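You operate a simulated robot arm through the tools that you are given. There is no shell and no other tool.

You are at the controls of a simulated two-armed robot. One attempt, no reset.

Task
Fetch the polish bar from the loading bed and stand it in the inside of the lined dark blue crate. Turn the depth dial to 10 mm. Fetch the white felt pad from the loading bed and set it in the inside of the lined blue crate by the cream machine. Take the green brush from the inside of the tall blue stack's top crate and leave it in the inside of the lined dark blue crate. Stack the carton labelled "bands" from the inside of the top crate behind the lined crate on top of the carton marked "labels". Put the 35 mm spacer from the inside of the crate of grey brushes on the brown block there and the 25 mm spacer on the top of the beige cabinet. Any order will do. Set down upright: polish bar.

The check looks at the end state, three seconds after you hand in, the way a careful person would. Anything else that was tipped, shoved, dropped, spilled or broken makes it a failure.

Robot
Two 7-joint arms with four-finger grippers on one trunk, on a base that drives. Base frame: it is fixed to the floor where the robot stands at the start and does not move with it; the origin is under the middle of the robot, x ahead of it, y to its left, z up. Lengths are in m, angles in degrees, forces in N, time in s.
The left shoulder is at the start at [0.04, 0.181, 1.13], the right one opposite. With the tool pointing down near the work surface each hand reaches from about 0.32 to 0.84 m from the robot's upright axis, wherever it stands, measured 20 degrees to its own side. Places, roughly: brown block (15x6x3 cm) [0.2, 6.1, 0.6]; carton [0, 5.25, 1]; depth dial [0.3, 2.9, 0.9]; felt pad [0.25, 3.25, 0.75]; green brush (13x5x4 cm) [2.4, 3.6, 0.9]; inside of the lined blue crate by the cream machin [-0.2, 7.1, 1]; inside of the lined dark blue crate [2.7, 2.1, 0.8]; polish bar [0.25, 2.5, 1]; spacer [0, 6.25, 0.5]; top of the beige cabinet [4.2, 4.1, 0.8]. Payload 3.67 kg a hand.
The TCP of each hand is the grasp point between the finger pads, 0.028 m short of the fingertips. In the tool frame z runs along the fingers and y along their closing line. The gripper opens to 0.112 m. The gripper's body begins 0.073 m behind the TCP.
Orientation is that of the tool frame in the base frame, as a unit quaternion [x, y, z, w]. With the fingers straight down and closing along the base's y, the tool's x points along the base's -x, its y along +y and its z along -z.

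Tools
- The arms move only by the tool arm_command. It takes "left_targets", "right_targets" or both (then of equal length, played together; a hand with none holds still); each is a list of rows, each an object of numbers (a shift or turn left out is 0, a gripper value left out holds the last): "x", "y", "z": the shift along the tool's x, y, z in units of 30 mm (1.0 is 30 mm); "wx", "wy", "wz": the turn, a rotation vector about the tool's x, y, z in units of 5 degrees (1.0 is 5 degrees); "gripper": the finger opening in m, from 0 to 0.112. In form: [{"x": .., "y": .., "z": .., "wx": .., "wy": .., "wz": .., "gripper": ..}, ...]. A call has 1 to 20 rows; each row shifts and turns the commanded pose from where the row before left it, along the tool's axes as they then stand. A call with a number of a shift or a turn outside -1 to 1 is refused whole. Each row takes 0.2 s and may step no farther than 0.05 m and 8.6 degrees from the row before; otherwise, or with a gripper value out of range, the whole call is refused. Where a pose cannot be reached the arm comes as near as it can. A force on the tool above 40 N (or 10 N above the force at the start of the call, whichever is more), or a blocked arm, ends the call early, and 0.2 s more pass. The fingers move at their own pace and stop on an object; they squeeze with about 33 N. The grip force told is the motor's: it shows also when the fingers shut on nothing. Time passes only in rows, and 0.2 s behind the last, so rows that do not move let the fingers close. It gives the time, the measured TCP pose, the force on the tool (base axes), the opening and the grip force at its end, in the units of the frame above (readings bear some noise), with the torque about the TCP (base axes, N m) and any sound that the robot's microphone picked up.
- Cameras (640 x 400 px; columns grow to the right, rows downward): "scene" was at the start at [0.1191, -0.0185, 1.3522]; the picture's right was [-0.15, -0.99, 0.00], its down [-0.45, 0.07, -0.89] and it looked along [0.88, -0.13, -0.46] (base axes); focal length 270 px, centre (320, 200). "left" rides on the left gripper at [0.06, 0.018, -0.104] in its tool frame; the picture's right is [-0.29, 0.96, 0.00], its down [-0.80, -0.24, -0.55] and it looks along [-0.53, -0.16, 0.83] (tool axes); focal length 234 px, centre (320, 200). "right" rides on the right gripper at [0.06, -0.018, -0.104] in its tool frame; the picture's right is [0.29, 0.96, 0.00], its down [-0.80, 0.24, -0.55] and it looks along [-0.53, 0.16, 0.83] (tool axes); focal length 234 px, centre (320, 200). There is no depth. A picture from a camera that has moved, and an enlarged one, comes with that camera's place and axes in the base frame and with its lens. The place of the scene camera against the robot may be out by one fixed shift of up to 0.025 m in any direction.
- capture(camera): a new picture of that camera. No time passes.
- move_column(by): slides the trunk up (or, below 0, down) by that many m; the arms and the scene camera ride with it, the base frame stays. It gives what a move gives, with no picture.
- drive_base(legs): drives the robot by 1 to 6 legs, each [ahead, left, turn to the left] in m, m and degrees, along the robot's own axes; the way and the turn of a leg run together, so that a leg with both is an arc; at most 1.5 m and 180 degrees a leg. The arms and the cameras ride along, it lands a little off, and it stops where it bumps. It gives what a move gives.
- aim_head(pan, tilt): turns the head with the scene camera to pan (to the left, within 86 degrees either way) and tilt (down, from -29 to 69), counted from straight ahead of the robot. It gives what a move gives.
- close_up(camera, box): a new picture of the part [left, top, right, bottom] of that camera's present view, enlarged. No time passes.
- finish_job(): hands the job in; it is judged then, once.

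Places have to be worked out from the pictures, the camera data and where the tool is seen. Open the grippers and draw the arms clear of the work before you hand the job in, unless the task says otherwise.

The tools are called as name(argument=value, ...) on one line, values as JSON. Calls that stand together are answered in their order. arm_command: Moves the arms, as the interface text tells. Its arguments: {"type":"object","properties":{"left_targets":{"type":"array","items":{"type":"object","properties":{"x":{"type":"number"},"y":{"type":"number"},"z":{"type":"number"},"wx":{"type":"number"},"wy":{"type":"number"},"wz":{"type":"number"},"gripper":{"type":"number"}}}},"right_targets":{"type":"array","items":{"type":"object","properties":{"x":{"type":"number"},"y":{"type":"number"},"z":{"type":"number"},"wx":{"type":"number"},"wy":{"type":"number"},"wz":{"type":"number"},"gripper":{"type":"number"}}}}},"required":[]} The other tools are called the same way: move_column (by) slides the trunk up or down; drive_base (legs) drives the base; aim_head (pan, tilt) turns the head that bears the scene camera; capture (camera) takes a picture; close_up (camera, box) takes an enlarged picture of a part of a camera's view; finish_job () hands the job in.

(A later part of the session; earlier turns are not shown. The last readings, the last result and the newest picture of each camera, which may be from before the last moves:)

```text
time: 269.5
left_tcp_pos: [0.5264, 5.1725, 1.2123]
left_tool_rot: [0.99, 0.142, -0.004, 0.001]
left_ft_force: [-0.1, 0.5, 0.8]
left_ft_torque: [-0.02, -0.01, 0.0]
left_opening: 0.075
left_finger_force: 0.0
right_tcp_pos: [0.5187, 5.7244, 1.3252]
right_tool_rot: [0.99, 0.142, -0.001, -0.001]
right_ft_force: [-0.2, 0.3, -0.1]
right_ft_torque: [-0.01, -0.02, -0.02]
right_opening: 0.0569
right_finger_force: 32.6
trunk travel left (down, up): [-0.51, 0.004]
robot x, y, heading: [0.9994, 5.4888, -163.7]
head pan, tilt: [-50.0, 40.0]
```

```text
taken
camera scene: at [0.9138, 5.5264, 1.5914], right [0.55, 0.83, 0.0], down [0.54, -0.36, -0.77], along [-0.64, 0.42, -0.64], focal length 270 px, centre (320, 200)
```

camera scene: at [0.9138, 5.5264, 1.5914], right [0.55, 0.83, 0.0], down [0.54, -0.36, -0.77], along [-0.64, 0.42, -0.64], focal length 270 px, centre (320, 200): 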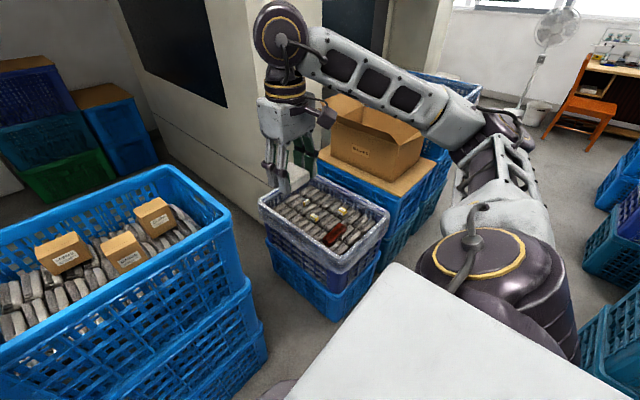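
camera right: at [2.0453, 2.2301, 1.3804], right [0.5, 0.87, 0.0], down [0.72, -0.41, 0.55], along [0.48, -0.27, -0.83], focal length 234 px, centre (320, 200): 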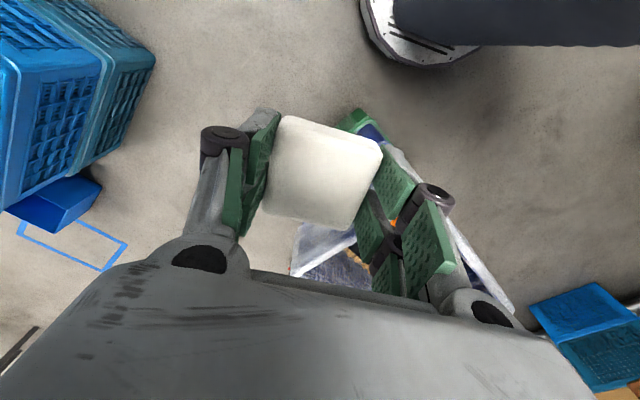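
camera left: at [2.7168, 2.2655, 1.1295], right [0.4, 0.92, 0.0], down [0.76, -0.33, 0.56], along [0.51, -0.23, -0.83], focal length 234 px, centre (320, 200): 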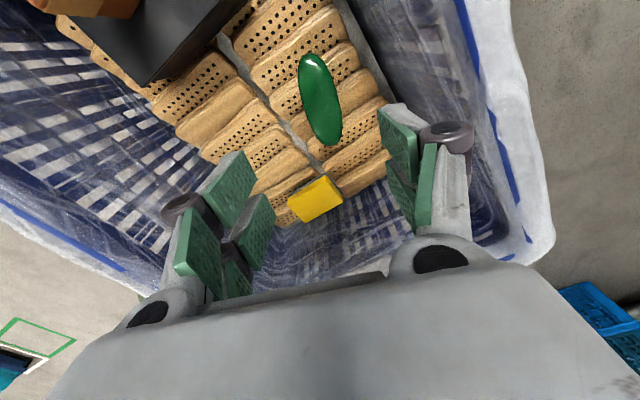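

I see three cartons in the top crate and, in the grey-brush crate, small spacers and the brown block. I zoom in on both.

close_up(camera="scene", box=[260, 170, 400, 260])

aim_head(pan=0, tilt=45)

close_up(camera="scene", box=[230, 115, 440, 205])

close_up(camera="scene", box=[285, 135, 405, 200])

close_up(camera="scene", box=[440, 190, 640, 320])

```text
4.44 times, centred on (330, 215) of scene
camera zoom: at [0.9138, 5.5264, 1.5914], right [0.55, 0.83, 0.0], down [0.54, -0.36, -0.77], along [-0.64, 0.42, -0.64], focal length 1202 px, centre (276, 133)
```

zoom: 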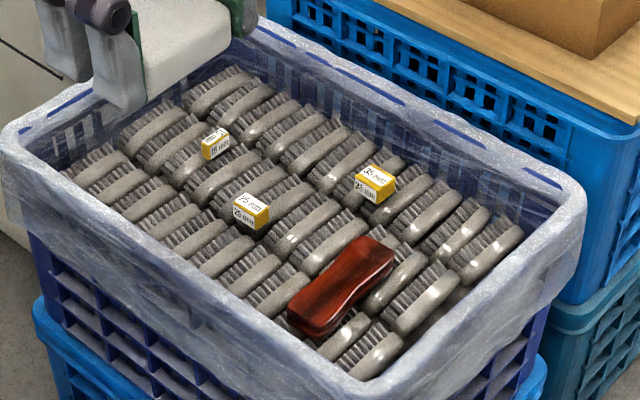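

```text
time: 270.7
left_tcp_pos: [0.525, 5.1745, 1.2111]
left_tool_rot: [0.99, 0.143, -0.004, 0.001]
left_ft_force: [0.4, -0.6, -0.8]
left_ft_torque: [0.0, 0.01, 0.0]
left_opening: 0.075
left_finger_force: 0.1
right_tcp_pos: [0.5188, 5.7245, 1.3248]
right_tool_rot: [0.99, 0.141, -0.001, 0.0]
right_ft_force: [0.6, -0.3, -0.1]
right_ft_torque: [0.01, -0.03, -0.04]
right_opening: 0.057
right_finger_force: 33.5
trunk travel left (down, up): [-0.51, 0.004]
robot x, y, heading: [1.0002, 5.4937, -163.8]
head pan, tilt: [0.0, 45.0]
```

```text
3.05 times, centred on (335, 160) of scene
camera zoom: at [0.9065, 5.4566, 1.5842], right [-0.28, 0.96, 0.0], down [0.68, 0.2, -0.71], along [-0.68, -0.2, -0.71], focal length 824 px, centre (274, 322)
```

zoom: 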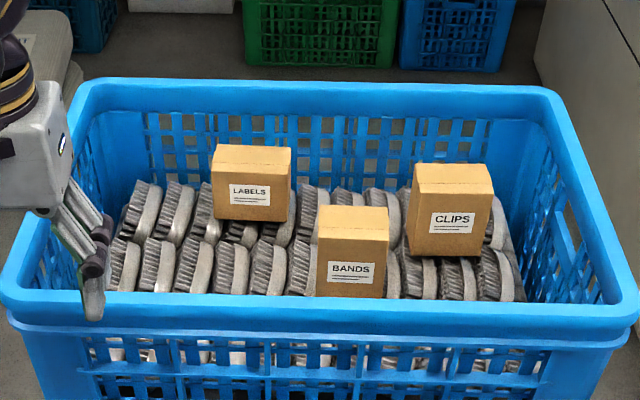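

```text
5.33 times, centred on (345, 168) of scene
camera zoom: at [0.9065, 5.4566, 1.5842], right [-0.28, 0.96, 0.0], down [0.68, 0.2, -0.71], along [-0.68, -0.2, -0.71], focal length 1442 px, centre (187, 373)
```

zoom: 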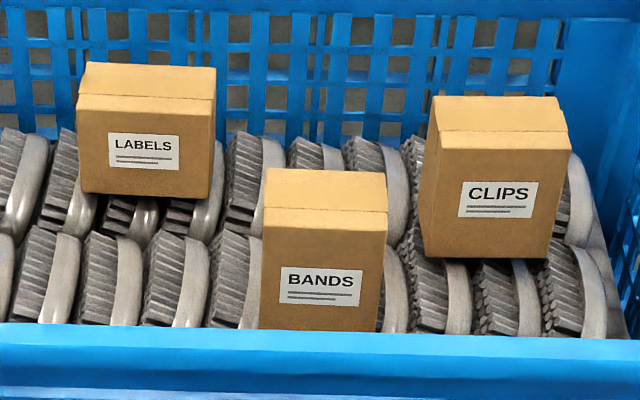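

```text
3.08 times, centred on (540, 255) of scene
camera zoom: at [0.9065, 5.4566, 1.5842], right [-0.28, 0.96, 0.0], down [0.68, 0.2, -0.71], along [-0.68, -0.2, -0.71], focal length 832 px, centre (-357, 31)
```

zoom: 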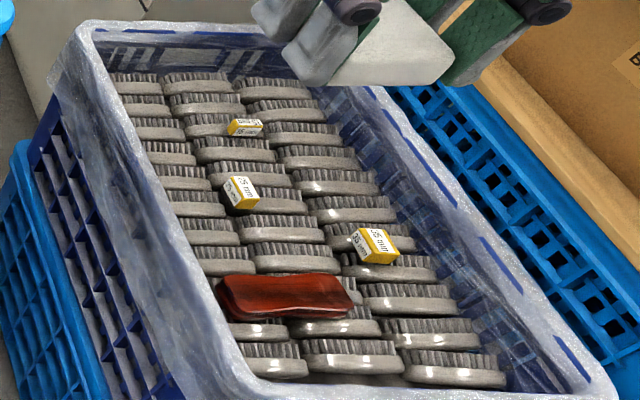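

"BANDS" is in front-middle, "LABELS" back-left, "CLIPS" right. I take the left wrist view for triangulation.

capture(camera="left")

capture(camera="right")

```text
taken
camera left: at [0.5883, 5.173, 1.3158], right [-0.01, -1.0, 0.0], down [-0.83, 0.01, 0.56], along [-0.56, 0.0, -0.83], focal length 234 px, centre (320, 200)
```

left: 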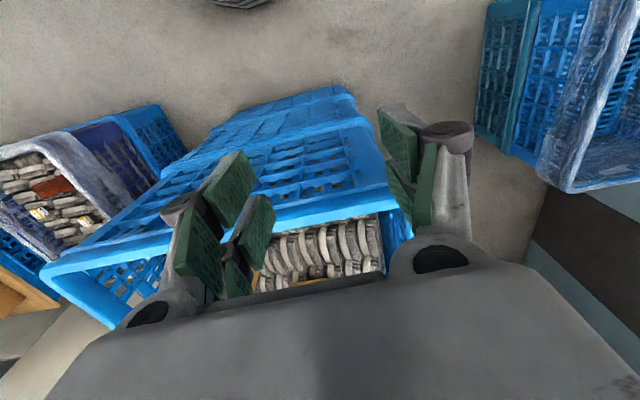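

```text
taken
camera right: at [0.5718, 5.7592, 1.4296], right [0.54, -0.84, 0.0], down [-0.7, -0.45, 0.55], along [-0.47, -0.3, -0.83], focal length 234 px, centre (320, 200)
```

right: 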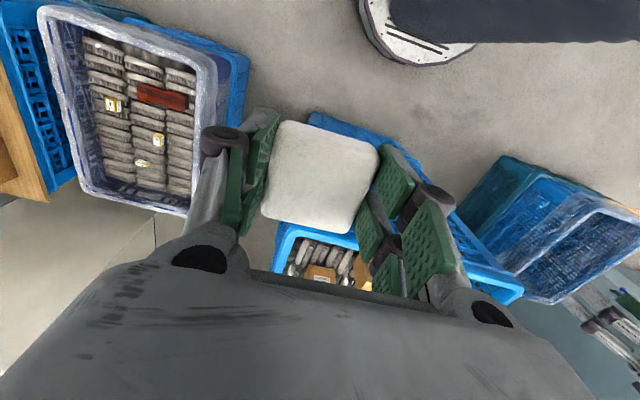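

I zoom further to understand the cartons' shapes.

close_up(camera="scene", box=[325, 155, 375, 195])

close_up(camera="scene", box=[290, 135, 340, 175])

```text
10.00 times, centred on (350, 175) of scene
camera zoom: at [0.9065, 5.4566, 1.5842], right [-0.28, 0.96, 0.0], down [0.68, 0.2, -0.71], along [-0.68, -0.2, -0.71], focal length 2704 px, centre (20, 450)
```

zoom: 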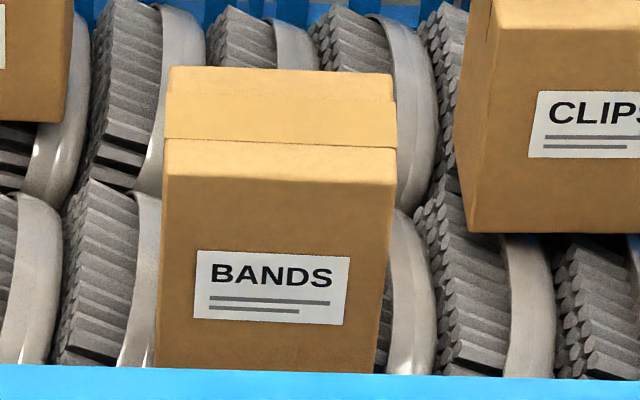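

```text
10.00 times, centred on (315, 155) of scene
camera zoom: at [0.9065, 5.4566, 1.5842], right [-0.28, 0.96, 0.0], down [0.68, 0.2, -0.71], along [-0.68, -0.2, -0.71], focal length 2704 px, centre (370, 650)
```

zoom: 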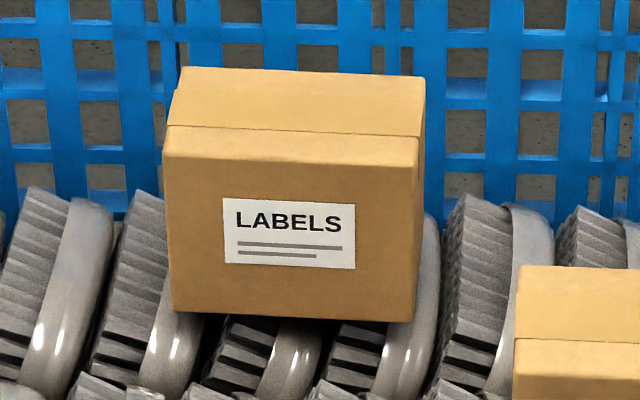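

The cartons are about 7 × 6 cm on top with tape across. I drive 0.26 m closer to the crate (rim about 1.05 m high, my hands are above 1.18).

drive_base(legs=[[0.26, 0, 0]])

aim_head(pan=0, tilt=55)

capture(camera="scene")

capture(camera="left")

```text
time: 272.6
left_tcp_pos: [0.2785, 5.1038, 1.2128]
left_tool_rot: [0.99, 0.142, -0.006, 0.0]
left_ft_force: [0.2, 0.0, 0.2]
left_ft_torque: [0.0, -0.02, -0.02]
left_opening: 0.0752
left_finger_force: 0.1
right_tcp_pos: [0.2738, 5.653, 1.325]
right_tool_rot: [0.99, 0.14, 0.0, 0.0]
right_ft_force: [1.1, 0.4, -0.1]
right_ft_torque: [-0.02, 0.03, 0.0]
right_opening: 0.0568
right_finger_force: 32.3
trunk travel left (down, up): [-0.51, 0.004]
robot x, y, heading: [0.7463, 5.4176, -163.8]
head pan, tilt: [0.0, 45.0]
```

```text
time: 273.3
left_tcp_pos: [0.2763, 5.1021, 1.2119]
left_tool_rot: [0.99, 0.142, -0.004, 0.0]
left_ft_force: [-1.1, 0.5, -0.3]
left_ft_torque: [0.01, -0.02, -0.02]
left_opening: 0.0752
left_finger_force: 0.0
right_tcp_pos: [0.271, 5.6545, 1.3239]
right_tool_rot: [0.99, 0.14, 0.0, 0.0]
right_ft_force: [1.1, -0.2, -0.5]
right_ft_torque: [-0.01, 0.01, 0.01]
right_opening: 0.057
right_finger_force: 33.4
trunk travel left (down, up): [-0.51, 0.004]
robot x, y, heading: [0.75, 5.4157, -163.9]
head pan, tilt: [0.0, 55.0]
```

```text
taken
camera scene: at [0.6666, 5.3869, 1.5707], right [-0.28, 0.96, 0.0], down [0.79, 0.23, -0.57], along [-0.55, -0.16, -0.82], focal length 270 px, centre (320, 200)
```

scene: 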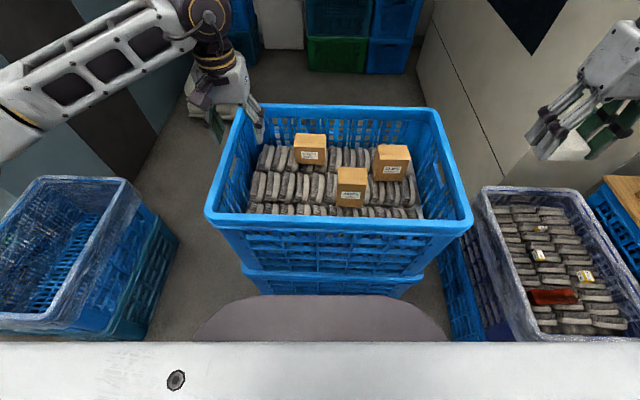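

```text
taken
camera left: at [0.3391, 5.1017, 1.3156], right [-0.01, -1.0, 0.0], down [-0.83, 0.01, 0.56], along [-0.56, 0.0, -0.83], focal length 234 px, centre (320, 200)
```

left: 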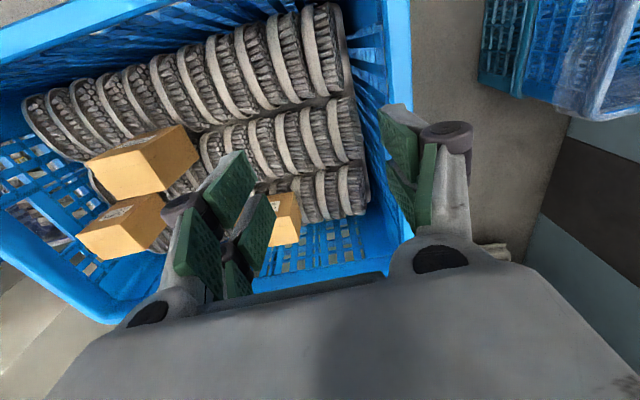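

I zoom on the cartons in both views.

close_up(camera="left", box=[60, 110, 220, 270])

close_up(camera="scene", box=[280, 120, 420, 220])

```text
2.50 times, centred on (140, 190) of left
camera zoom: at [0.3391, 5.1017, 1.3156], right [-0.01, -1.0, 0.0], down [-0.83, 0.01, 0.56], along [-0.56, 0.0, -0.83], focal length 585 px, centre (770, 225)
```

zoom: 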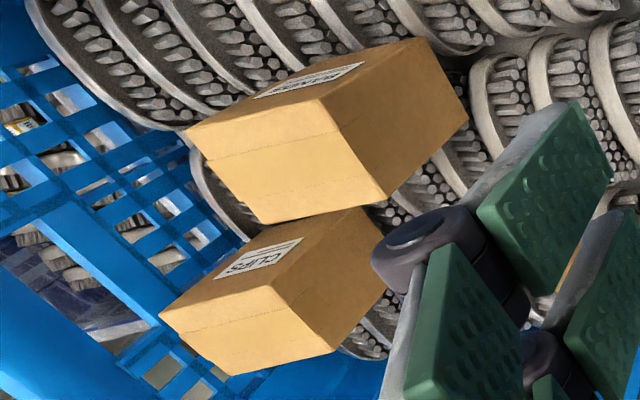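

```text
4.00 times, centred on (350, 170) of scene
camera zoom: at [0.6666, 5.3869, 1.5707], right [-0.28, 0.96, 0.0], down [0.79, 0.23, -0.57], along [-0.55, -0.16, -0.82], focal length 1082 px, centre (200, 320)
```

zoom: 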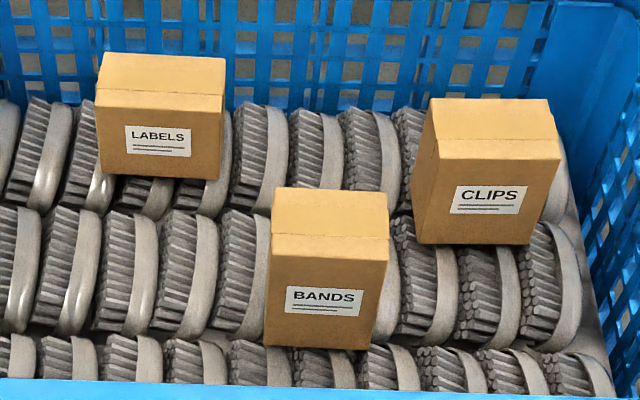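

BANDS' top centre triangulates to about (0.207, 5.341, 1.055). I slide the left hand over it, opening wide.

arm_command(left_targets=[{"y": -0.9215, "gripper": 0.11}, {"y": -0.9215}, {"y": -0.9215}, {"y": -0.9215}, {"y": -0.9215}, {"y": -0.9215}, {"y": -0.9215}, {"y": -0.9215}, {"y": -0.9215}, {}])

capture(camera="left")

capture(camera="scene")

```text
time: 275.5
left_tcp_pos: [0.2075, 5.3399, 1.2116]
left_tool_rot: [0.99, 0.143, -0.004, 0.0]
left_ft_force: [-0.4, -0.1, 0.1]
left_ft_torque: [0.03, 0.03, 0.03]
left_opening: 0.11
left_finger_force: 0.0
right_tcp_pos: [0.2729, 5.6527, 1.3255]
right_tool_rot: [0.99, 0.14, -0.001, 0.0]
right_ft_force: [0.0, -0.3, -0.5]
right_ft_torque: [0.03, -0.01, -0.01]
right_opening: 0.0567
right_finger_force: 33.2
trunk travel left (down, up): [-0.51, 0.004]
robot x, y, heading: [0.7483, 5.4164, -163.6]
head pan, tilt: [0.0, 55.0]
```

```text
taken
camera left: at [0.2702, 5.3401, 1.3155], right [-0.01, -1.0, 0.0], down [-0.83, 0.01, 0.56], along [-0.56, 0.0, -0.83], focal length 234 px, centre (320, 200)
```

left: 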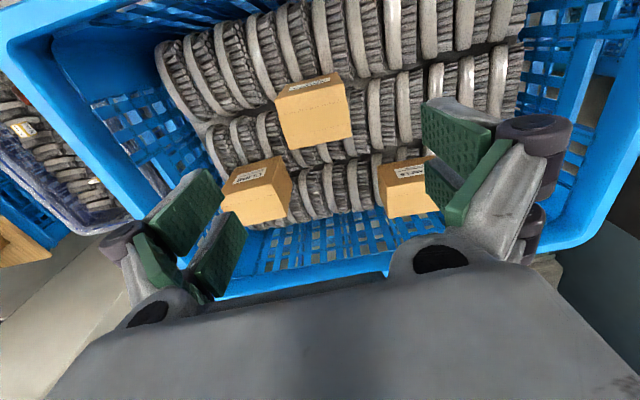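

```text
taken
camera scene: at [0.6676, 5.3866, 1.5708], right [-0.28, 0.96, 0.0], down [0.79, 0.23, -0.57], along [-0.55, -0.16, -0.82], focal length 270 px, centre (320, 200)
```

scene: 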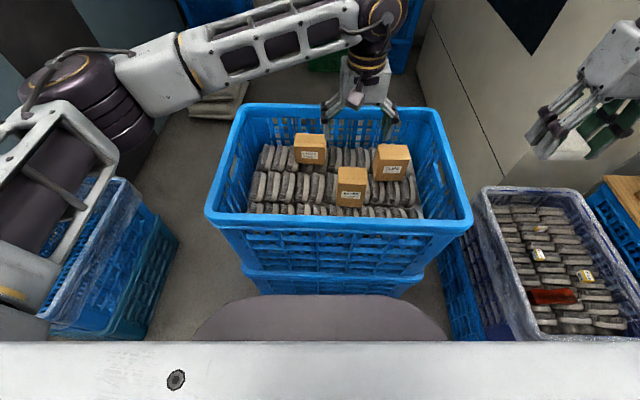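

All three cartons are visible between the fingers. I zoom for precise positions.

close_up(camera="left", box=[220, 60, 380, 160])

close_up(camera="left", box=[360, 140, 460, 230])

```text
4.00 times, centred on (300, 110) of left
camera zoom: at [0.2702, 5.3401, 1.3155], right [-0.01, -1.0, 0.0], down [-0.83, 0.01, 0.56], along [-0.56, 0.0, -0.83], focal length 937 px, centre (400, 560)
```

zoom: 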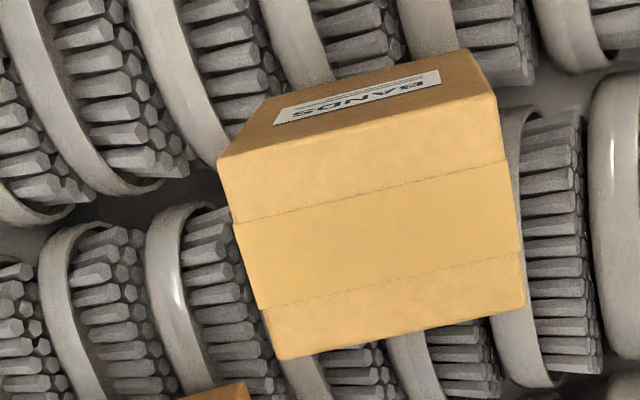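

```text
4.44 times, centred on (410, 185) of left
camera zoom: at [0.2702, 5.3401, 1.3155], right [-0.01, -1.0, 0.0], down [-0.83, 0.01, 0.56], along [-0.56, 0.0, -0.83], focal length 1041 px, centre (-80, 267)
```

zoom: 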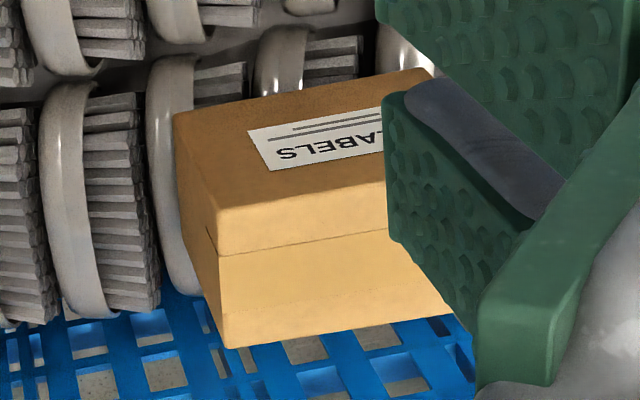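

BANDS: top 74 × 56 mm, centre (0.202, 5.3465, 1.051), turned 5° from the hand. Before lifting it I view LABELS from above.

arm_command(left_targets=[{"x": -0.6, "y": 0.74}, {"x": -0.6, "y": 0.74}, {"x": -0.6, "y": 0.74}, {"x": -0.6, "y": 0.74}, {"x": -0.6, "y": 0.74}, {}])

close_up(camera="left", box=[240, 60, 400, 160])

capture(camera="left")

```text
time: 276.9
left_tcp_pos: [0.151, 5.2097, 1.2132]
left_tool_rot: [0.99, 0.141, -0.005, 0.001]
left_ft_force: [0.1, -0.4, 0.4]
left_ft_torque: [-0.04, 0.01, -0.02]
left_opening: 0.1097
left_finger_force: 0.0
right_tcp_pos: [0.2722, 5.6538, 1.3247]
right_tool_rot: [0.99, 0.14, -0.001, 0.0]
right_ft_force: [-0.9, 0.3, 0.0]
right_ft_torque: [0.0, 0.05, -0.02]
right_opening: 0.057
right_finger_force: 33.5
trunk travel left (down, up): [-0.51, 0.004]
robot x, y, heading: [0.7468, 5.4184, -164.0]
head pan, tilt: [0.0, 55.0]
```

```text
4.00 times, centred on (320, 110) of left
camera zoom: at [0.2145, 5.2088, 1.317], right [-0.01, -1.0, 0.0], down [-0.83, 0.01, 0.56], along [-0.56, 0.0, -0.83], focal length 937 px, centre (320, 560)
```

zoom: 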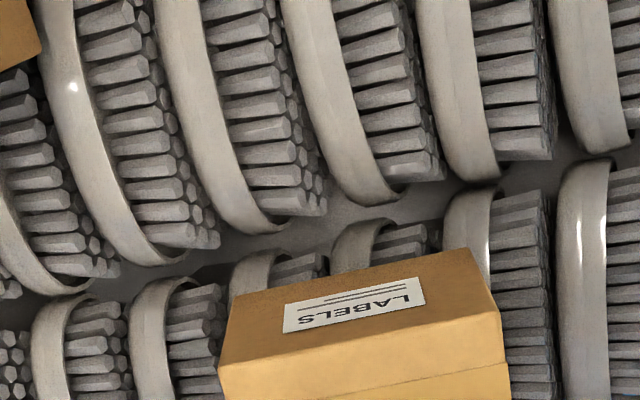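

```text
taken
camera left: at [0.2145, 5.2088, 1.317], right [-0.01, -1.0, 0.0], down [-0.83, 0.01, 0.56], along [-0.56, 0.0, -0.83], focal length 234 px, centre (320, 200)
```

left: 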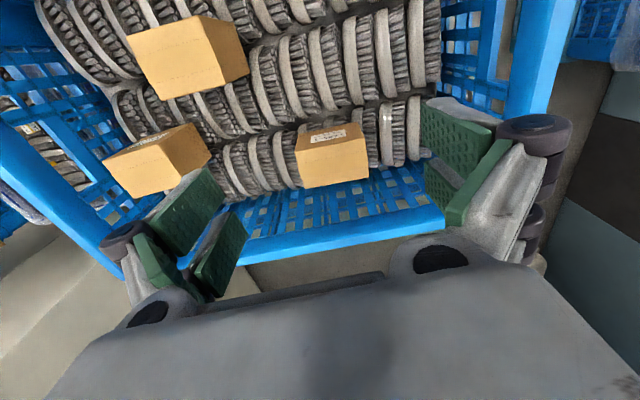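

close_up(camera="left", box=[260, 110, 400, 200])

```text
4.44 times, centred on (330, 155) of left
camera zoom: at [0.2145, 5.2088, 1.317], right [-0.01, -1.0, 0.0], down [-0.83, 0.01, 0.56], along [-0.56, 0.0, -0.83], focal length 1041 px, centre (276, 400)
```

zoom: 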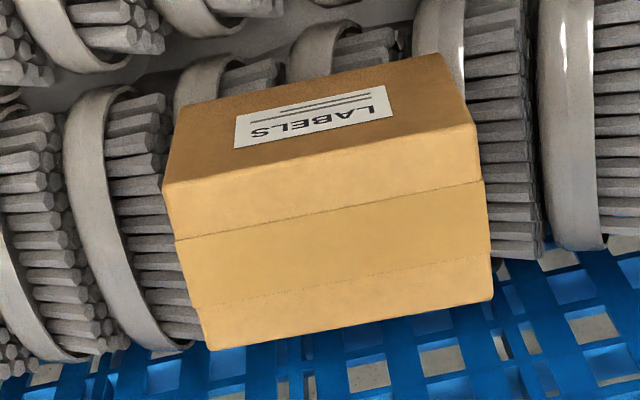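

LABELS' top centre is (0.077, 5.192, 1.023), same orientation as BANDS. I go back over BANDS, turn 5°, descend to z ≈ 1.03 and grip.

arm_command(left_targets=[{"x": 0.727, "y": -0.976}, {"x": 0.727, "y": -0.976}, {"x": 0.727, "y": -0.976}, {"x": 0.727, "y": -0.976}, {"wz": 1.0}, {"z": 0.867}, {"z": 0.867}, {"z": 0.867}, {"z": 0.867}, {"z": 0.867}, {"z": 0.867}, {"z": 0.867}, {}, {"gripper": 0.0}, {}, {}, {}])

capture(camera="left")

capture(camera="scene")

```text
time: 280.5
left_tcp_pos: [0.2007, 5.346, 1.0293]
left_tool_rot: [0.995, 0.098, -0.005, 0.001]
left_ft_force: [0.7, 0.4, 2.2]
left_ft_torque: [0.19, -0.03, 0.02]
left_opening: 0.075
left_finger_force: 32.8
right_tcp_pos: [0.2722, 5.6548, 1.3257]
right_tool_rot: [0.99, 0.14, 0.0, 0.0]
right_ft_force: [0.5, 0.2, -0.4]
right_ft_torque: [-0.02, -0.01, -0.02]
right_opening: 0.0569
right_finger_force: 32.9
trunk travel left (down, up): [-0.51, 0.004]
robot x, y, heading: [0.7481, 5.4181, -163.9]
head pan, tilt: [0.0, 55.0]
```

```text
taken
camera left: at [0.2644, 5.3404, 1.1338], right [-0.1, -1.0, 0.0], down [-0.82, 0.08, 0.56], along [-0.56, 0.05, -0.83], focal length 234 px, centre (320, 200)
```

left: 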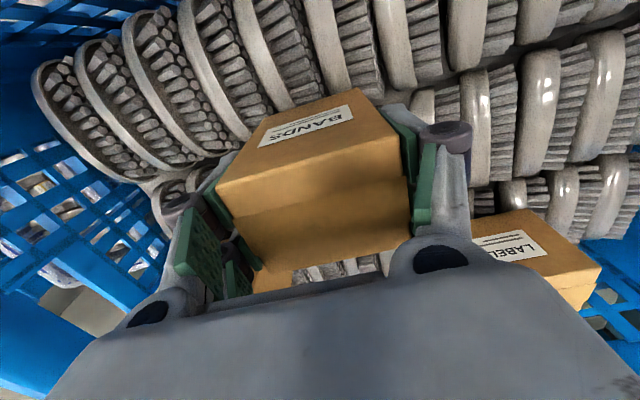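

```text
taken
camera scene: at [0.6676, 5.3873, 1.5708], right [-0.28, 0.96, 0.0], down [0.79, 0.23, -0.57], along [-0.55, -0.16, -0.82], focal length 270 px, centre (320, 200)
```

scene: 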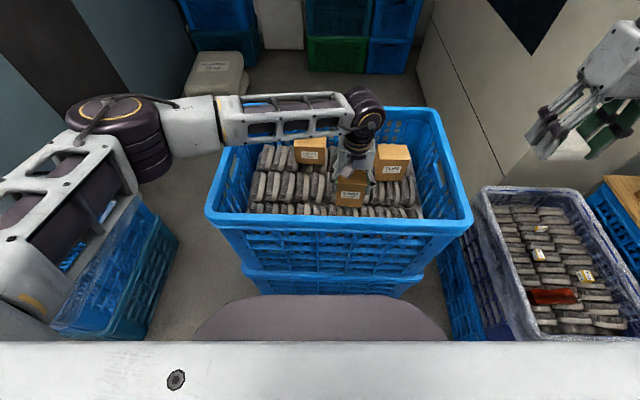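

BANDS is gripped (75 mm). I lift it 0.13 m and carry it over LABELS.

arm_command(left_targets=[{"z": -0.5}, {"z": -0.9}, {"z": -0.9}, {"z": -0.9}, {"z": -0.9}, {"z": -0.6}, {"x": -0.848, "y": 0.703}, {"x": -0.848, "y": 0.703}, {"x": -0.848, "y": 0.703}, {"x": -0.848, "y": 0.703}, {"x": -0.848, "y": 0.703}, {"x": -0.848, "y": 0.703}, {}])

capture(camera="scene")

close_up(camera="scene", box=[240, 90, 400, 190])

capture(camera="left")

```text
time: 283.3
left_tcp_pos: [0.0776, 5.1929, 1.1721]
left_tool_rot: [0.995, 0.098, -0.005, 0.001]
left_ft_force: [0.5, 0.0, -0.8]
left_ft_torque: [-0.03, 0.03, 0.0]
left_opening: 0.0748
left_finger_force: 33.0
right_tcp_pos: [0.2718, 5.654, 1.3249]
right_tool_rot: [0.99, 0.139, 0.0, 0.0]
right_ft_force: [-0.3, -0.4, 0.1]
right_ft_torque: [0.02, -0.01, -0.01]
right_opening: 0.0568
right_finger_force: 32.8
trunk travel left (down, up): [-0.51, 0.004]
robot x, y, heading: [0.7491, 5.417, -163.9]
head pan, tilt: [0.0, 55.0]
```

```text
taken
camera scene: at [0.6674, 5.3872, 1.5708], right [-0.28, 0.96, 0.0], down [0.79, 0.23, -0.57], along [-0.55, -0.16, -0.82], focal length 270 px, centre (320, 200)
```

scene: 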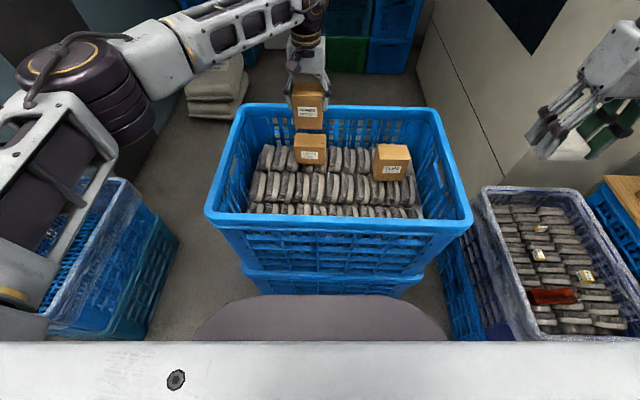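

```text
4.00 times, centred on (320, 140) of scene
camera zoom: at [0.6674, 5.3872, 1.5708], right [-0.28, 0.96, 0.0], down [0.79, 0.23, -0.57], along [-0.55, -0.16, -0.82], focal length 1082 px, centre (320, 440)
```

zoom: 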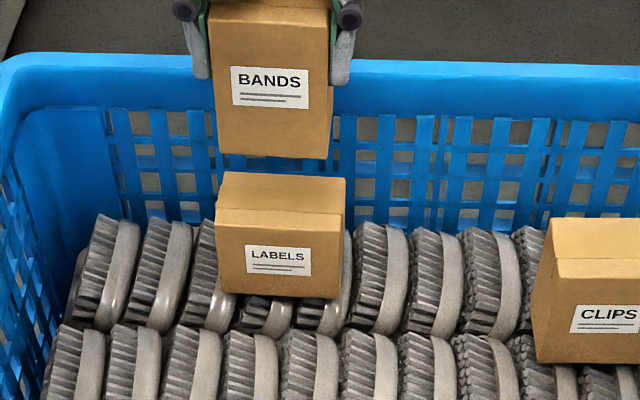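

```text
taken
camera left: at [0.1401, 5.1861, 1.2758], right [-0.1, -1.0, 0.0], down [-0.82, 0.08, 0.56], along [-0.56, 0.05, -0.83], focal length 234 px, centre (320, 200)
```

left: 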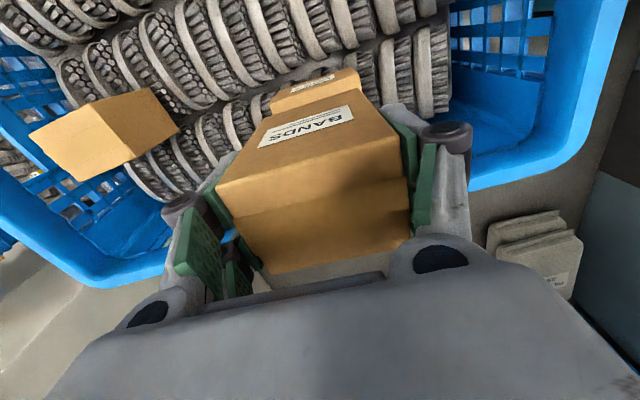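

Relative alignment of BANDS over LABELS is within about 5 mm. I lower it, first most of the way, then in small steps.

arm_command(left_targets=[{"x": -0.08, "z": 0.5}, {"z": 0.6}, {"z": 0.4}, {"z": 0.2}, {}])

close_up(camera="scene", box=[260, 110, 360, 180])

```text
time: 284.5
left_tcp_pos: [0.0743, 5.1919, 1.1208]
left_tool_rot: [0.995, 0.098, -0.004, 0.0]
left_ft_force: [-0.2, 0.1, -0.7]
left_ft_torque: [-0.02, 0.0, 0.0]
left_opening: 0.0745
left_finger_force: 32.7
right_tcp_pos: [0.2722, 5.6542, 1.3248]
right_tool_rot: [0.99, 0.14, -0.001, 0.001]
right_ft_force: [-0.4, 0.7, -0.3]
right_ft_torque: [0.01, 0.01, -0.02]
right_opening: 0.0569
right_finger_force: 32.9
trunk travel left (down, up): [-0.51, 0.004]
robot x, y, heading: [0.7512, 5.4189, -164.2]
head pan, tilt: [0.0, 55.0]
```

```text
5.71 times, centred on (310, 145) of scene
camera zoom: at [0.6672, 5.3871, 1.5708], right [-0.28, 0.96, 0.0], down [0.79, 0.23, -0.57], along [-0.55, -0.16, -0.82], focal length 1545 px, centre (377, 514)
```

zoom: 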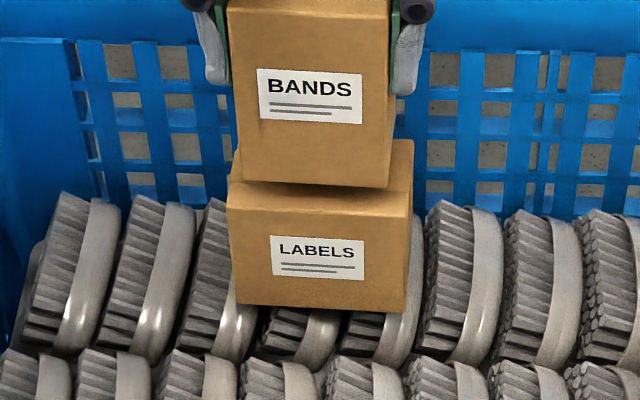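

Nearly down and well centred. Small steps until contact.

arm_command(left_targets=[{"z": 0.15}, {"z": 0.15}, {}])

```text
time: 285.3
left_tcp_pos: [0.0749, 5.1915, 1.1124]
left_tool_rot: [0.995, 0.099, -0.004, 0.001]
left_ft_force: [0.5, 0.2, -1.7]
left_ft_torque: [0.0, 0.0, 0.0]
left_opening: 0.0745
left_finger_force: 33.1
right_tcp_pos: [0.2721, 5.6533, 1.3256]
right_tool_rot: [0.99, 0.14, 0.0, -0.001]
right_ft_force: [-0.6, -0.6, -0.2]
right_ft_torque: [-0.03, 0.02, 0.01]
right_opening: 0.0569
right_finger_force: 33.2
trunk travel left (down, up): [-0.51, 0.004]
robot x, y, heading: [0.7497, 5.4185, -163.7]
head pan, tilt: [0.0, 55.0]
```

arm_command(left_targets=[{"z": 0.1}, {"z": 0.1}, {}])

close_up(camera="scene", box=[260, 110, 360, 180])

```text
time: 286.1
left_tcp_pos: [0.075, 5.1906, 1.1063]
left_tool_rot: [0.995, 0.099, -0.005, 0.002]
left_ft_force: [0.6, 0.7, -1.3]
left_ft_torque: [0.03, 0.02, 0.0]
left_opening: 0.0747
left_finger_force: 33.1
right_tcp_pos: [0.2718, 5.6545, 1.3249]
right_tool_rot: [0.99, 0.14, -0.001, 0.0]
right_ft_force: [0.3, 0.5, -0.1]
right_ft_torque: [0.0, -0.05, 0.01]
right_opening: 0.0568
right_finger_force: 33.0
trunk travel left (down, up): [-0.51, 0.004]
robot x, y, heading: [0.7483, 5.4181, -163.4]
head pan, tilt: [0.0, 55.0]
```

```text
5.71 times, centred on (310, 145) of scene
camera zoom: at [0.6672, 5.3871, 1.5708], right [-0.28, 0.96, 0.0], down [0.79, 0.23, -0.57], along [-0.55, -0.16, -0.82], focal length 1545 px, centre (377, 514)
```

zoom: 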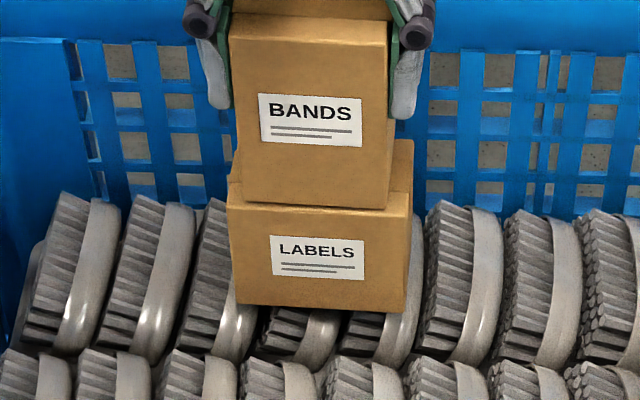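

Almost touching. Two more tiny steps.

arm_command(left_targets=[{"z": 0.08}, {"z": 0.06}, {}])

```text
time: 286.9
left_tcp_pos: [0.0756, 5.1918, 1.1046]
left_tool_rot: [0.995, 0.099, -0.005, 0.0]
left_ft_force: [-3.2, -1.0, 16.7]
left_ft_torque: [0.05, -0.12, -0.01]
left_opening: 0.0746
left_finger_force: 33.0
right_tcp_pos: [0.2719, 5.6544, 1.3256]
right_tool_rot: [0.99, 0.14, -0.001, 0.0]
right_ft_force: [0.2, -0.4, 0.4]
right_ft_torque: [0.01, -0.01, 0.0]
right_opening: 0.0569
right_finger_force: 33.0
trunk travel left (down, up): [-0.51, 0.004]
robot x, y, heading: [0.749, 5.4162, -163.6]
head pan, tilt: [0.0, 55.0]
```

Contact at z 1.1046 with small torque, so it sits flat. I ease off, open gently and rise.

arm_command(left_targets=[{"z": -0.07}, {"gripper": 0.079}, {"gripper": 0.085}, {"gripper": 0.1}, {"gripper": 0.11}, {}, {"z": -0.5}, {"z": -0.8}, {"z": -0.9}, {"z": -0.9}, {"z": -0.9}, {}])

close_up(camera="scene", box=[260, 90, 420, 190])

capture(camera="left")

```text
time: 289.5
left_tcp_pos: [0.0756, 5.1913, 1.2246]
left_tool_rot: [0.995, 0.098, -0.004, 0.001]
left_ft_force: [0.3, -0.7, 0.2]
left_ft_torque: [-0.01, -0.02, 0.01]
left_opening: 0.1102
left_finger_force: 0.1
right_tcp_pos: [0.2706, 5.6527, 1.3247]
right_tool_rot: [0.99, 0.141, 0.0, 0.001]
right_ft_force: [0.2, -0.4, 1.1]
right_ft_torque: [-0.02, -0.01, -0.01]
right_opening: 0.057
right_finger_force: 33.1
trunk travel left (down, up): [-0.51, 0.004]
robot x, y, heading: [0.7499, 5.4218, -163.7]
head pan, tilt: [0.0, 55.0]
```

```text
4.00 times, centred on (340, 140) of scene
camera zoom: at [0.6672, 5.387, 1.5707], right [-0.28, 0.96, 0.0], down [0.79, 0.23, -0.57], along [-0.55, -0.16, -0.82], focal length 1082 px, centre (240, 440)
```

zoom: 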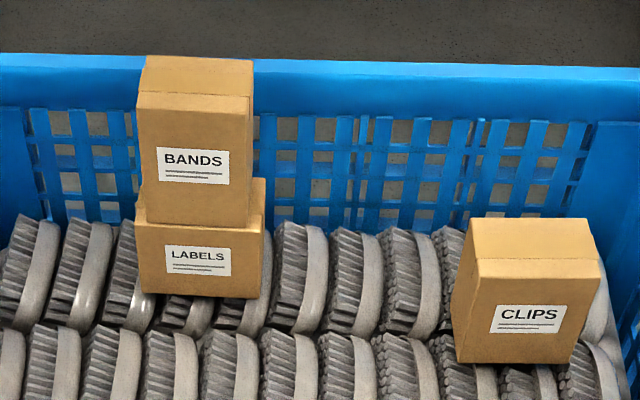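

```text
taken
camera left: at [0.1385, 5.1856, 1.329], right [-0.1, -1.0, 0.0], down [-0.82, 0.08, 0.56], along [-0.56, 0.05, -0.83], focal length 234 px, centre (320, 200)
```

left: 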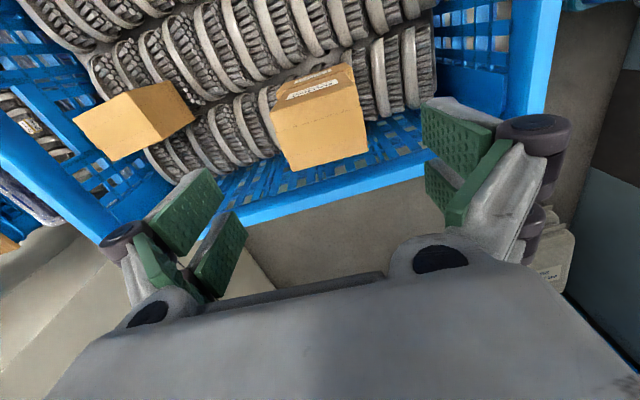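

BANDS sits squarely on LABELS. I raise and retract the left hand, then drive on toward the lined crate by the cream machine with the pad.

arm_command(left_targets=[{"z": -0.9}, {"z": -0.9}, {"z": -0.9}, {"z": -0.9}, {"x": 0.8, "y": 0.6, "wz": -0.5}, {"x": 0.8, "y": 0.6, "wz": -0.5}, {"x": 0.8, "y": 0.6}, {"x": 0.8, "y": 0.6}, {"x": 0.8, "y": 0.6}, {"x": 0.8, "y": 0.6}, {"x": 0.8, "y": 0.6}, {}])

drive_base(legs=[[-0.3, 0, 0], [0, -0.7, 0]])

aim_head(pan=-35, tilt=35)

capture(camera="scene")

aim_head(pan=-86, tilt=35)

capture(camera="scene")

```text
time: 292.1
left_tcp_pos: [0.2713, 5.1135, 1.3306]
left_tool_rot: [0.99, 0.142, -0.004, 0.001]
left_ft_force: [0.8, -0.1, -0.6]
left_ft_torque: [-0.03, -0.01, 0.0]
left_opening: 0.11
left_finger_force: 0.0
right_tcp_pos: [0.2718, 5.6544, 1.3246]
right_tool_rot: [0.99, 0.14, 0.0, 0.0]
right_ft_force: [0.6, 0.1, -0.8]
right_ft_torque: [-0.02, 0.0, -0.01]
right_opening: 0.0571
right_finger_force: 32.6
trunk travel left (down, up): [-0.51, 0.004]
robot x, y, heading: [0.7503, 5.419, -163.7]
head pan, tilt: [0.0, 55.0]
```

```text
time: 297.8
left_tcp_pos: [0.3616, 5.8768, 1.3311]
left_tool_rot: [0.99, 0.14, -0.004, 0.0]
left_ft_force: [0.3, 0.2, 0.2]
left_ft_torque: [0.02, -0.01, -0.02]
left_opening: 0.1103
left_finger_force: 0.0
right_tcp_pos: [0.3634, 6.4159, 1.3254]
right_tool_rot: [0.99, 0.139, -0.001, 0.0]
right_ft_force: [0.2, -0.1, -0.6]
right_ft_torque: [0.02, -0.02, 0.0]
right_opening: 0.0569
right_finger_force: 32.5
trunk travel left (down, up): [-0.51, 0.004]
robot x, y, heading: [0.8366, 6.1794, -164.1]
head pan, tilt: [0.0, 55.0]
```

```text
time: 298.8
left_tcp_pos: [0.3622, 5.8766, 1.3325]
left_tool_rot: [0.99, 0.14, -0.004, 0.001]
left_ft_force: [-0.5, -0.1, -0.2]
left_ft_torque: [-0.01, -0.01, 0.04]
left_opening: 0.1099
left_finger_force: 0.0
right_tcp_pos: [0.3632, 6.416, 1.3254]
right_tool_rot: [0.99, 0.139, -0.001, -0.001]
right_ft_force: [0.3, 0.7, -0.6]
right_ft_torque: [-0.01, 0.0, 0.01]
right_opening: 0.0572
right_finger_force: 33.1
trunk travel left (down, up): [-0.51, 0.004]
robot x, y, heading: [0.8365, 6.1823, -164.0]
head pan, tilt: [-35.0, 35.0]
```

```text
taken
camera scene: at [0.7442, 6.1974, 1.599], right [0.32, 0.95, 0.0], down [0.54, -0.19, -0.82], along [-0.77, 0.27, -0.57], focal length 270 px, centre (320, 200)
```

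scene: 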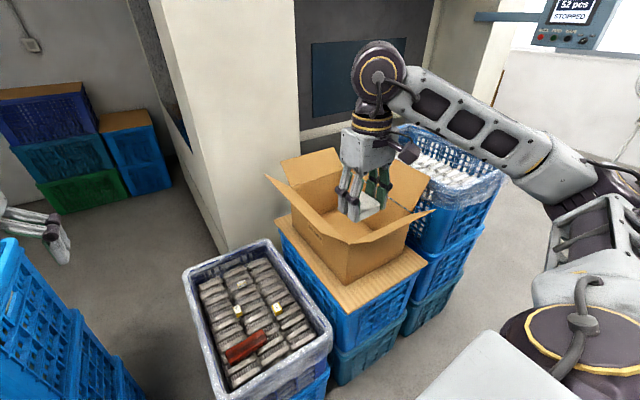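

```text
time: 300.0
left_tcp_pos: [0.3604, 5.877, 1.3322]
left_tool_rot: [0.99, 0.141, -0.004, 0.001]
left_ft_force: [0.1, -0.9, 0.1]
left_ft_torque: [-0.02, 0.0, -0.02]
left_opening: 0.1101
left_finger_force: 0.0
right_tcp_pos: [0.3642, 6.4165, 1.3241]
right_tool_rot: [0.99, 0.14, -0.001, 0.0]
right_ft_force: [0.4, 0.2, 0.5]
right_ft_torque: [-0.01, 0.0, 0.05]
right_opening: 0.0567
right_finger_force: 33.6
trunk travel left (down, up): [-0.51, 0.004]
robot x, y, heading: [0.84, 6.1792, -164.2]
head pan, tilt: [-85.9, 35.0]
```

```text
taken
camera scene: at [0.7971, 6.2517, 1.599], right [0.94, 0.34, 0.0], down [0.2, -0.54, -0.82], along [-0.28, 0.77, -0.57], focal length 270 px, centre (320, 200)
```

scene: 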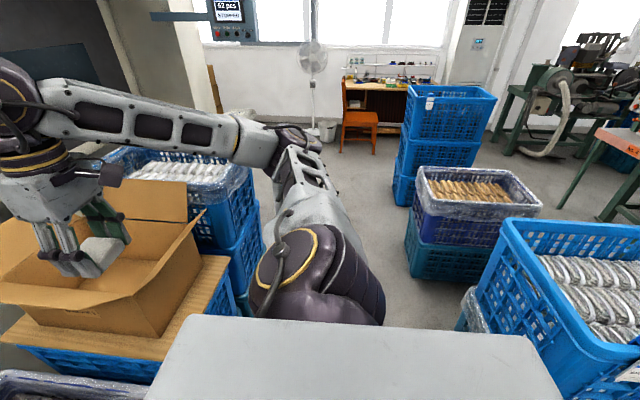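

Beyond the open carton stands the tall lined blue crate with white items — the pad's target. The hands ride well above the carton flaps, so I slide right about 1.05 m.

drive_base(legs=[[0.0, -0.55, 0], [0.05, -0.5, 0]])

aim_head(pan=-15, tilt=45)

capture(camera="scene")

capture(camera="right")

```text
time: 305.9
left_tcp_pos: [0.0233, 6.8685, 1.332]
left_tool_rot: [0.99, 0.143, -0.005, 0.0]
left_ft_force: [-0.9, -0.4, -0.1]
left_ft_torque: [-0.02, -0.01, 0.0]
left_opening: 0.11
left_finger_force: 0.0
right_tcp_pos: [0.0223, 7.4078, 1.3257]
right_tool_rot: [0.99, 0.141, -0.001, -0.001]
right_ft_force: [0.2, -0.4, -0.7]
right_ft_torque: [0.0, -0.01, -0.01]
right_opening: 0.057
right_finger_force: 32.8
trunk travel left (down, up): [-0.51, 0.004]
robot x, y, heading: [0.4961, 7.1741, -163.7]
head pan, tilt: [-85.9, 35.0]
```

```text
time: 307.3
left_tcp_pos: [0.0227, 6.8698, 1.3306]
left_tool_rot: [0.99, 0.142, -0.005, 0.001]
left_ft_force: [-0.7, -0.1, 0.3]
left_ft_torque: [-0.01, 0.01, 0.0]
left_opening: 0.1103
left_finger_force: 0.0
right_tcp_pos: [0.0215, 7.4096, 1.3241]
right_tool_rot: [0.99, 0.141, -0.001, 0.0]
right_ft_force: [-1.0, 0.8, -0.2]
right_ft_torque: [0.0, 0.0, -0.01]
right_opening: 0.0568
right_finger_force: 32.4
trunk travel left (down, up): [-0.51, 0.004]
robot x, y, heading: [0.4986, 7.1735, -163.9]
head pan, tilt: [-15.0, 45.0]
```

```text
taken
camera scene: at [0.4057, 7.1622, 1.5842], right [-0.02, 1.0, 0.0], down [0.71, 0.01, -0.71], along [-0.71, -0.01, -0.71], focal length 270 px, centre (320, 200)
```

scene: 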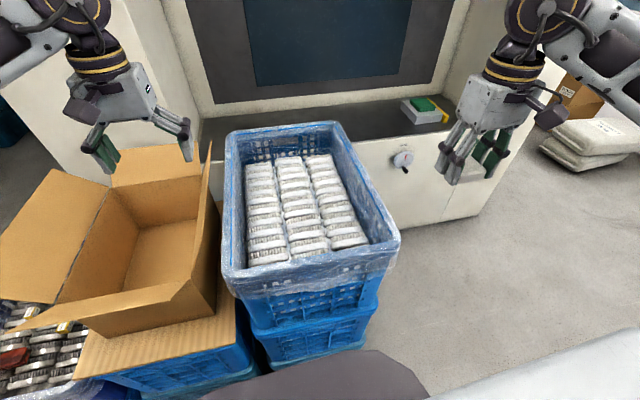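

```text
taken
camera right: at [0.0748, 7.4443, 1.4295], right [0.54, -0.84, 0.0], down [-0.7, -0.45, 0.56], along [-0.47, -0.3, -0.83], focal length 234 px, centre (320, 200)
```

right: 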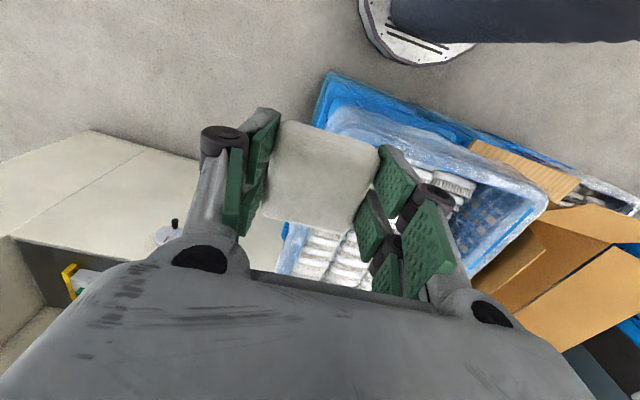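

The crate is filled with white brushes (rim about 1.05). I move the pad over the middle of the contents at about (−0.20, 7.08).

arm_command(right_targets=[{"x": -0.847, "y": 0.708}, {"x": -0.847, "y": 0.708}, {"x": -0.847, "y": 0.708}, {"x": -0.847, "y": 0.708}, {"x": -0.847, "y": 0.708}, {"x": -0.847, "y": 0.708}, {"x": -0.847, "y": 0.708}, {"x": -0.847, "y": 0.708}, {"x": -0.847, "y": 0.708}, {"x": -0.847, "y": 0.708}, {"x": -0.847, "y": 0.708}, {"x": -0.847, "y": 0.708}, {"z": 0.9}, {"z": 0.9}, {"z": 0.9}, {"z": 0.9}, {"z": 0.9}, {"z": 0.9}, {}])

capture(camera="scene")

capture(camera="right")

```text
time: 311.3
left_tcp_pos: [0.0229, 6.8694, 1.3319]
left_tool_rot: [0.99, 0.143, -0.004, 0.0]
left_ft_force: [0.0, -0.2, 0.4]
left_ft_torque: [0.02, 0.01, -0.01]
left_opening: 0.11
left_finger_force: 0.1
right_tcp_pos: [-0.2004, 7.0802, 1.1643]
right_tool_rot: [0.99, 0.141, 0.0, 0.0]
right_ft_force: [0.0, 0.2, -0.1]
right_ft_torque: [-0.02, 0.0, -0.01]
right_opening: 0.057
right_finger_force: 33.5
trunk travel left (down, up): [-0.51, 0.004]
robot x, y, heading: [0.5014, 7.1738, -163.8]
head pan, tilt: [-15.0, 45.0]
```

```text
taken
camera scene: at [0.406, 7.1616, 1.5842], right [-0.02, 1.0, 0.0], down [0.71, 0.02, -0.71], along [-0.71, -0.02, -0.71], focal length 270 px, centre (320, 200)
```

scene: 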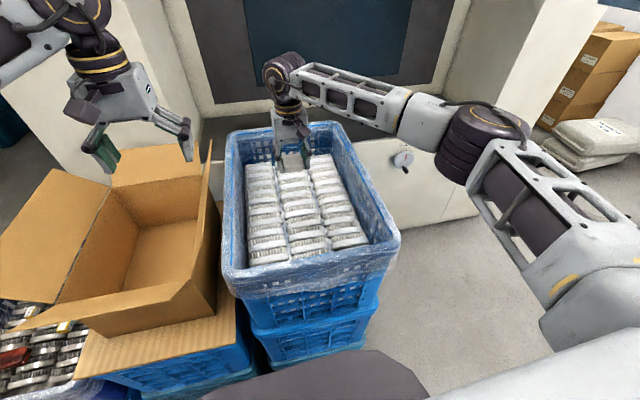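

```text
taken
camera right: at [-0.1457, 7.1144, 1.2685], right [0.54, -0.84, 0.0], down [-0.7, -0.45, 0.56], along [-0.47, -0.3, -0.83], focal length 234 px, centre (320, 200)
```

right: 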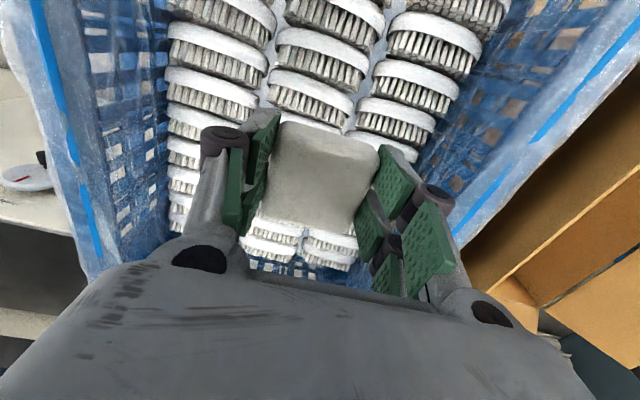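

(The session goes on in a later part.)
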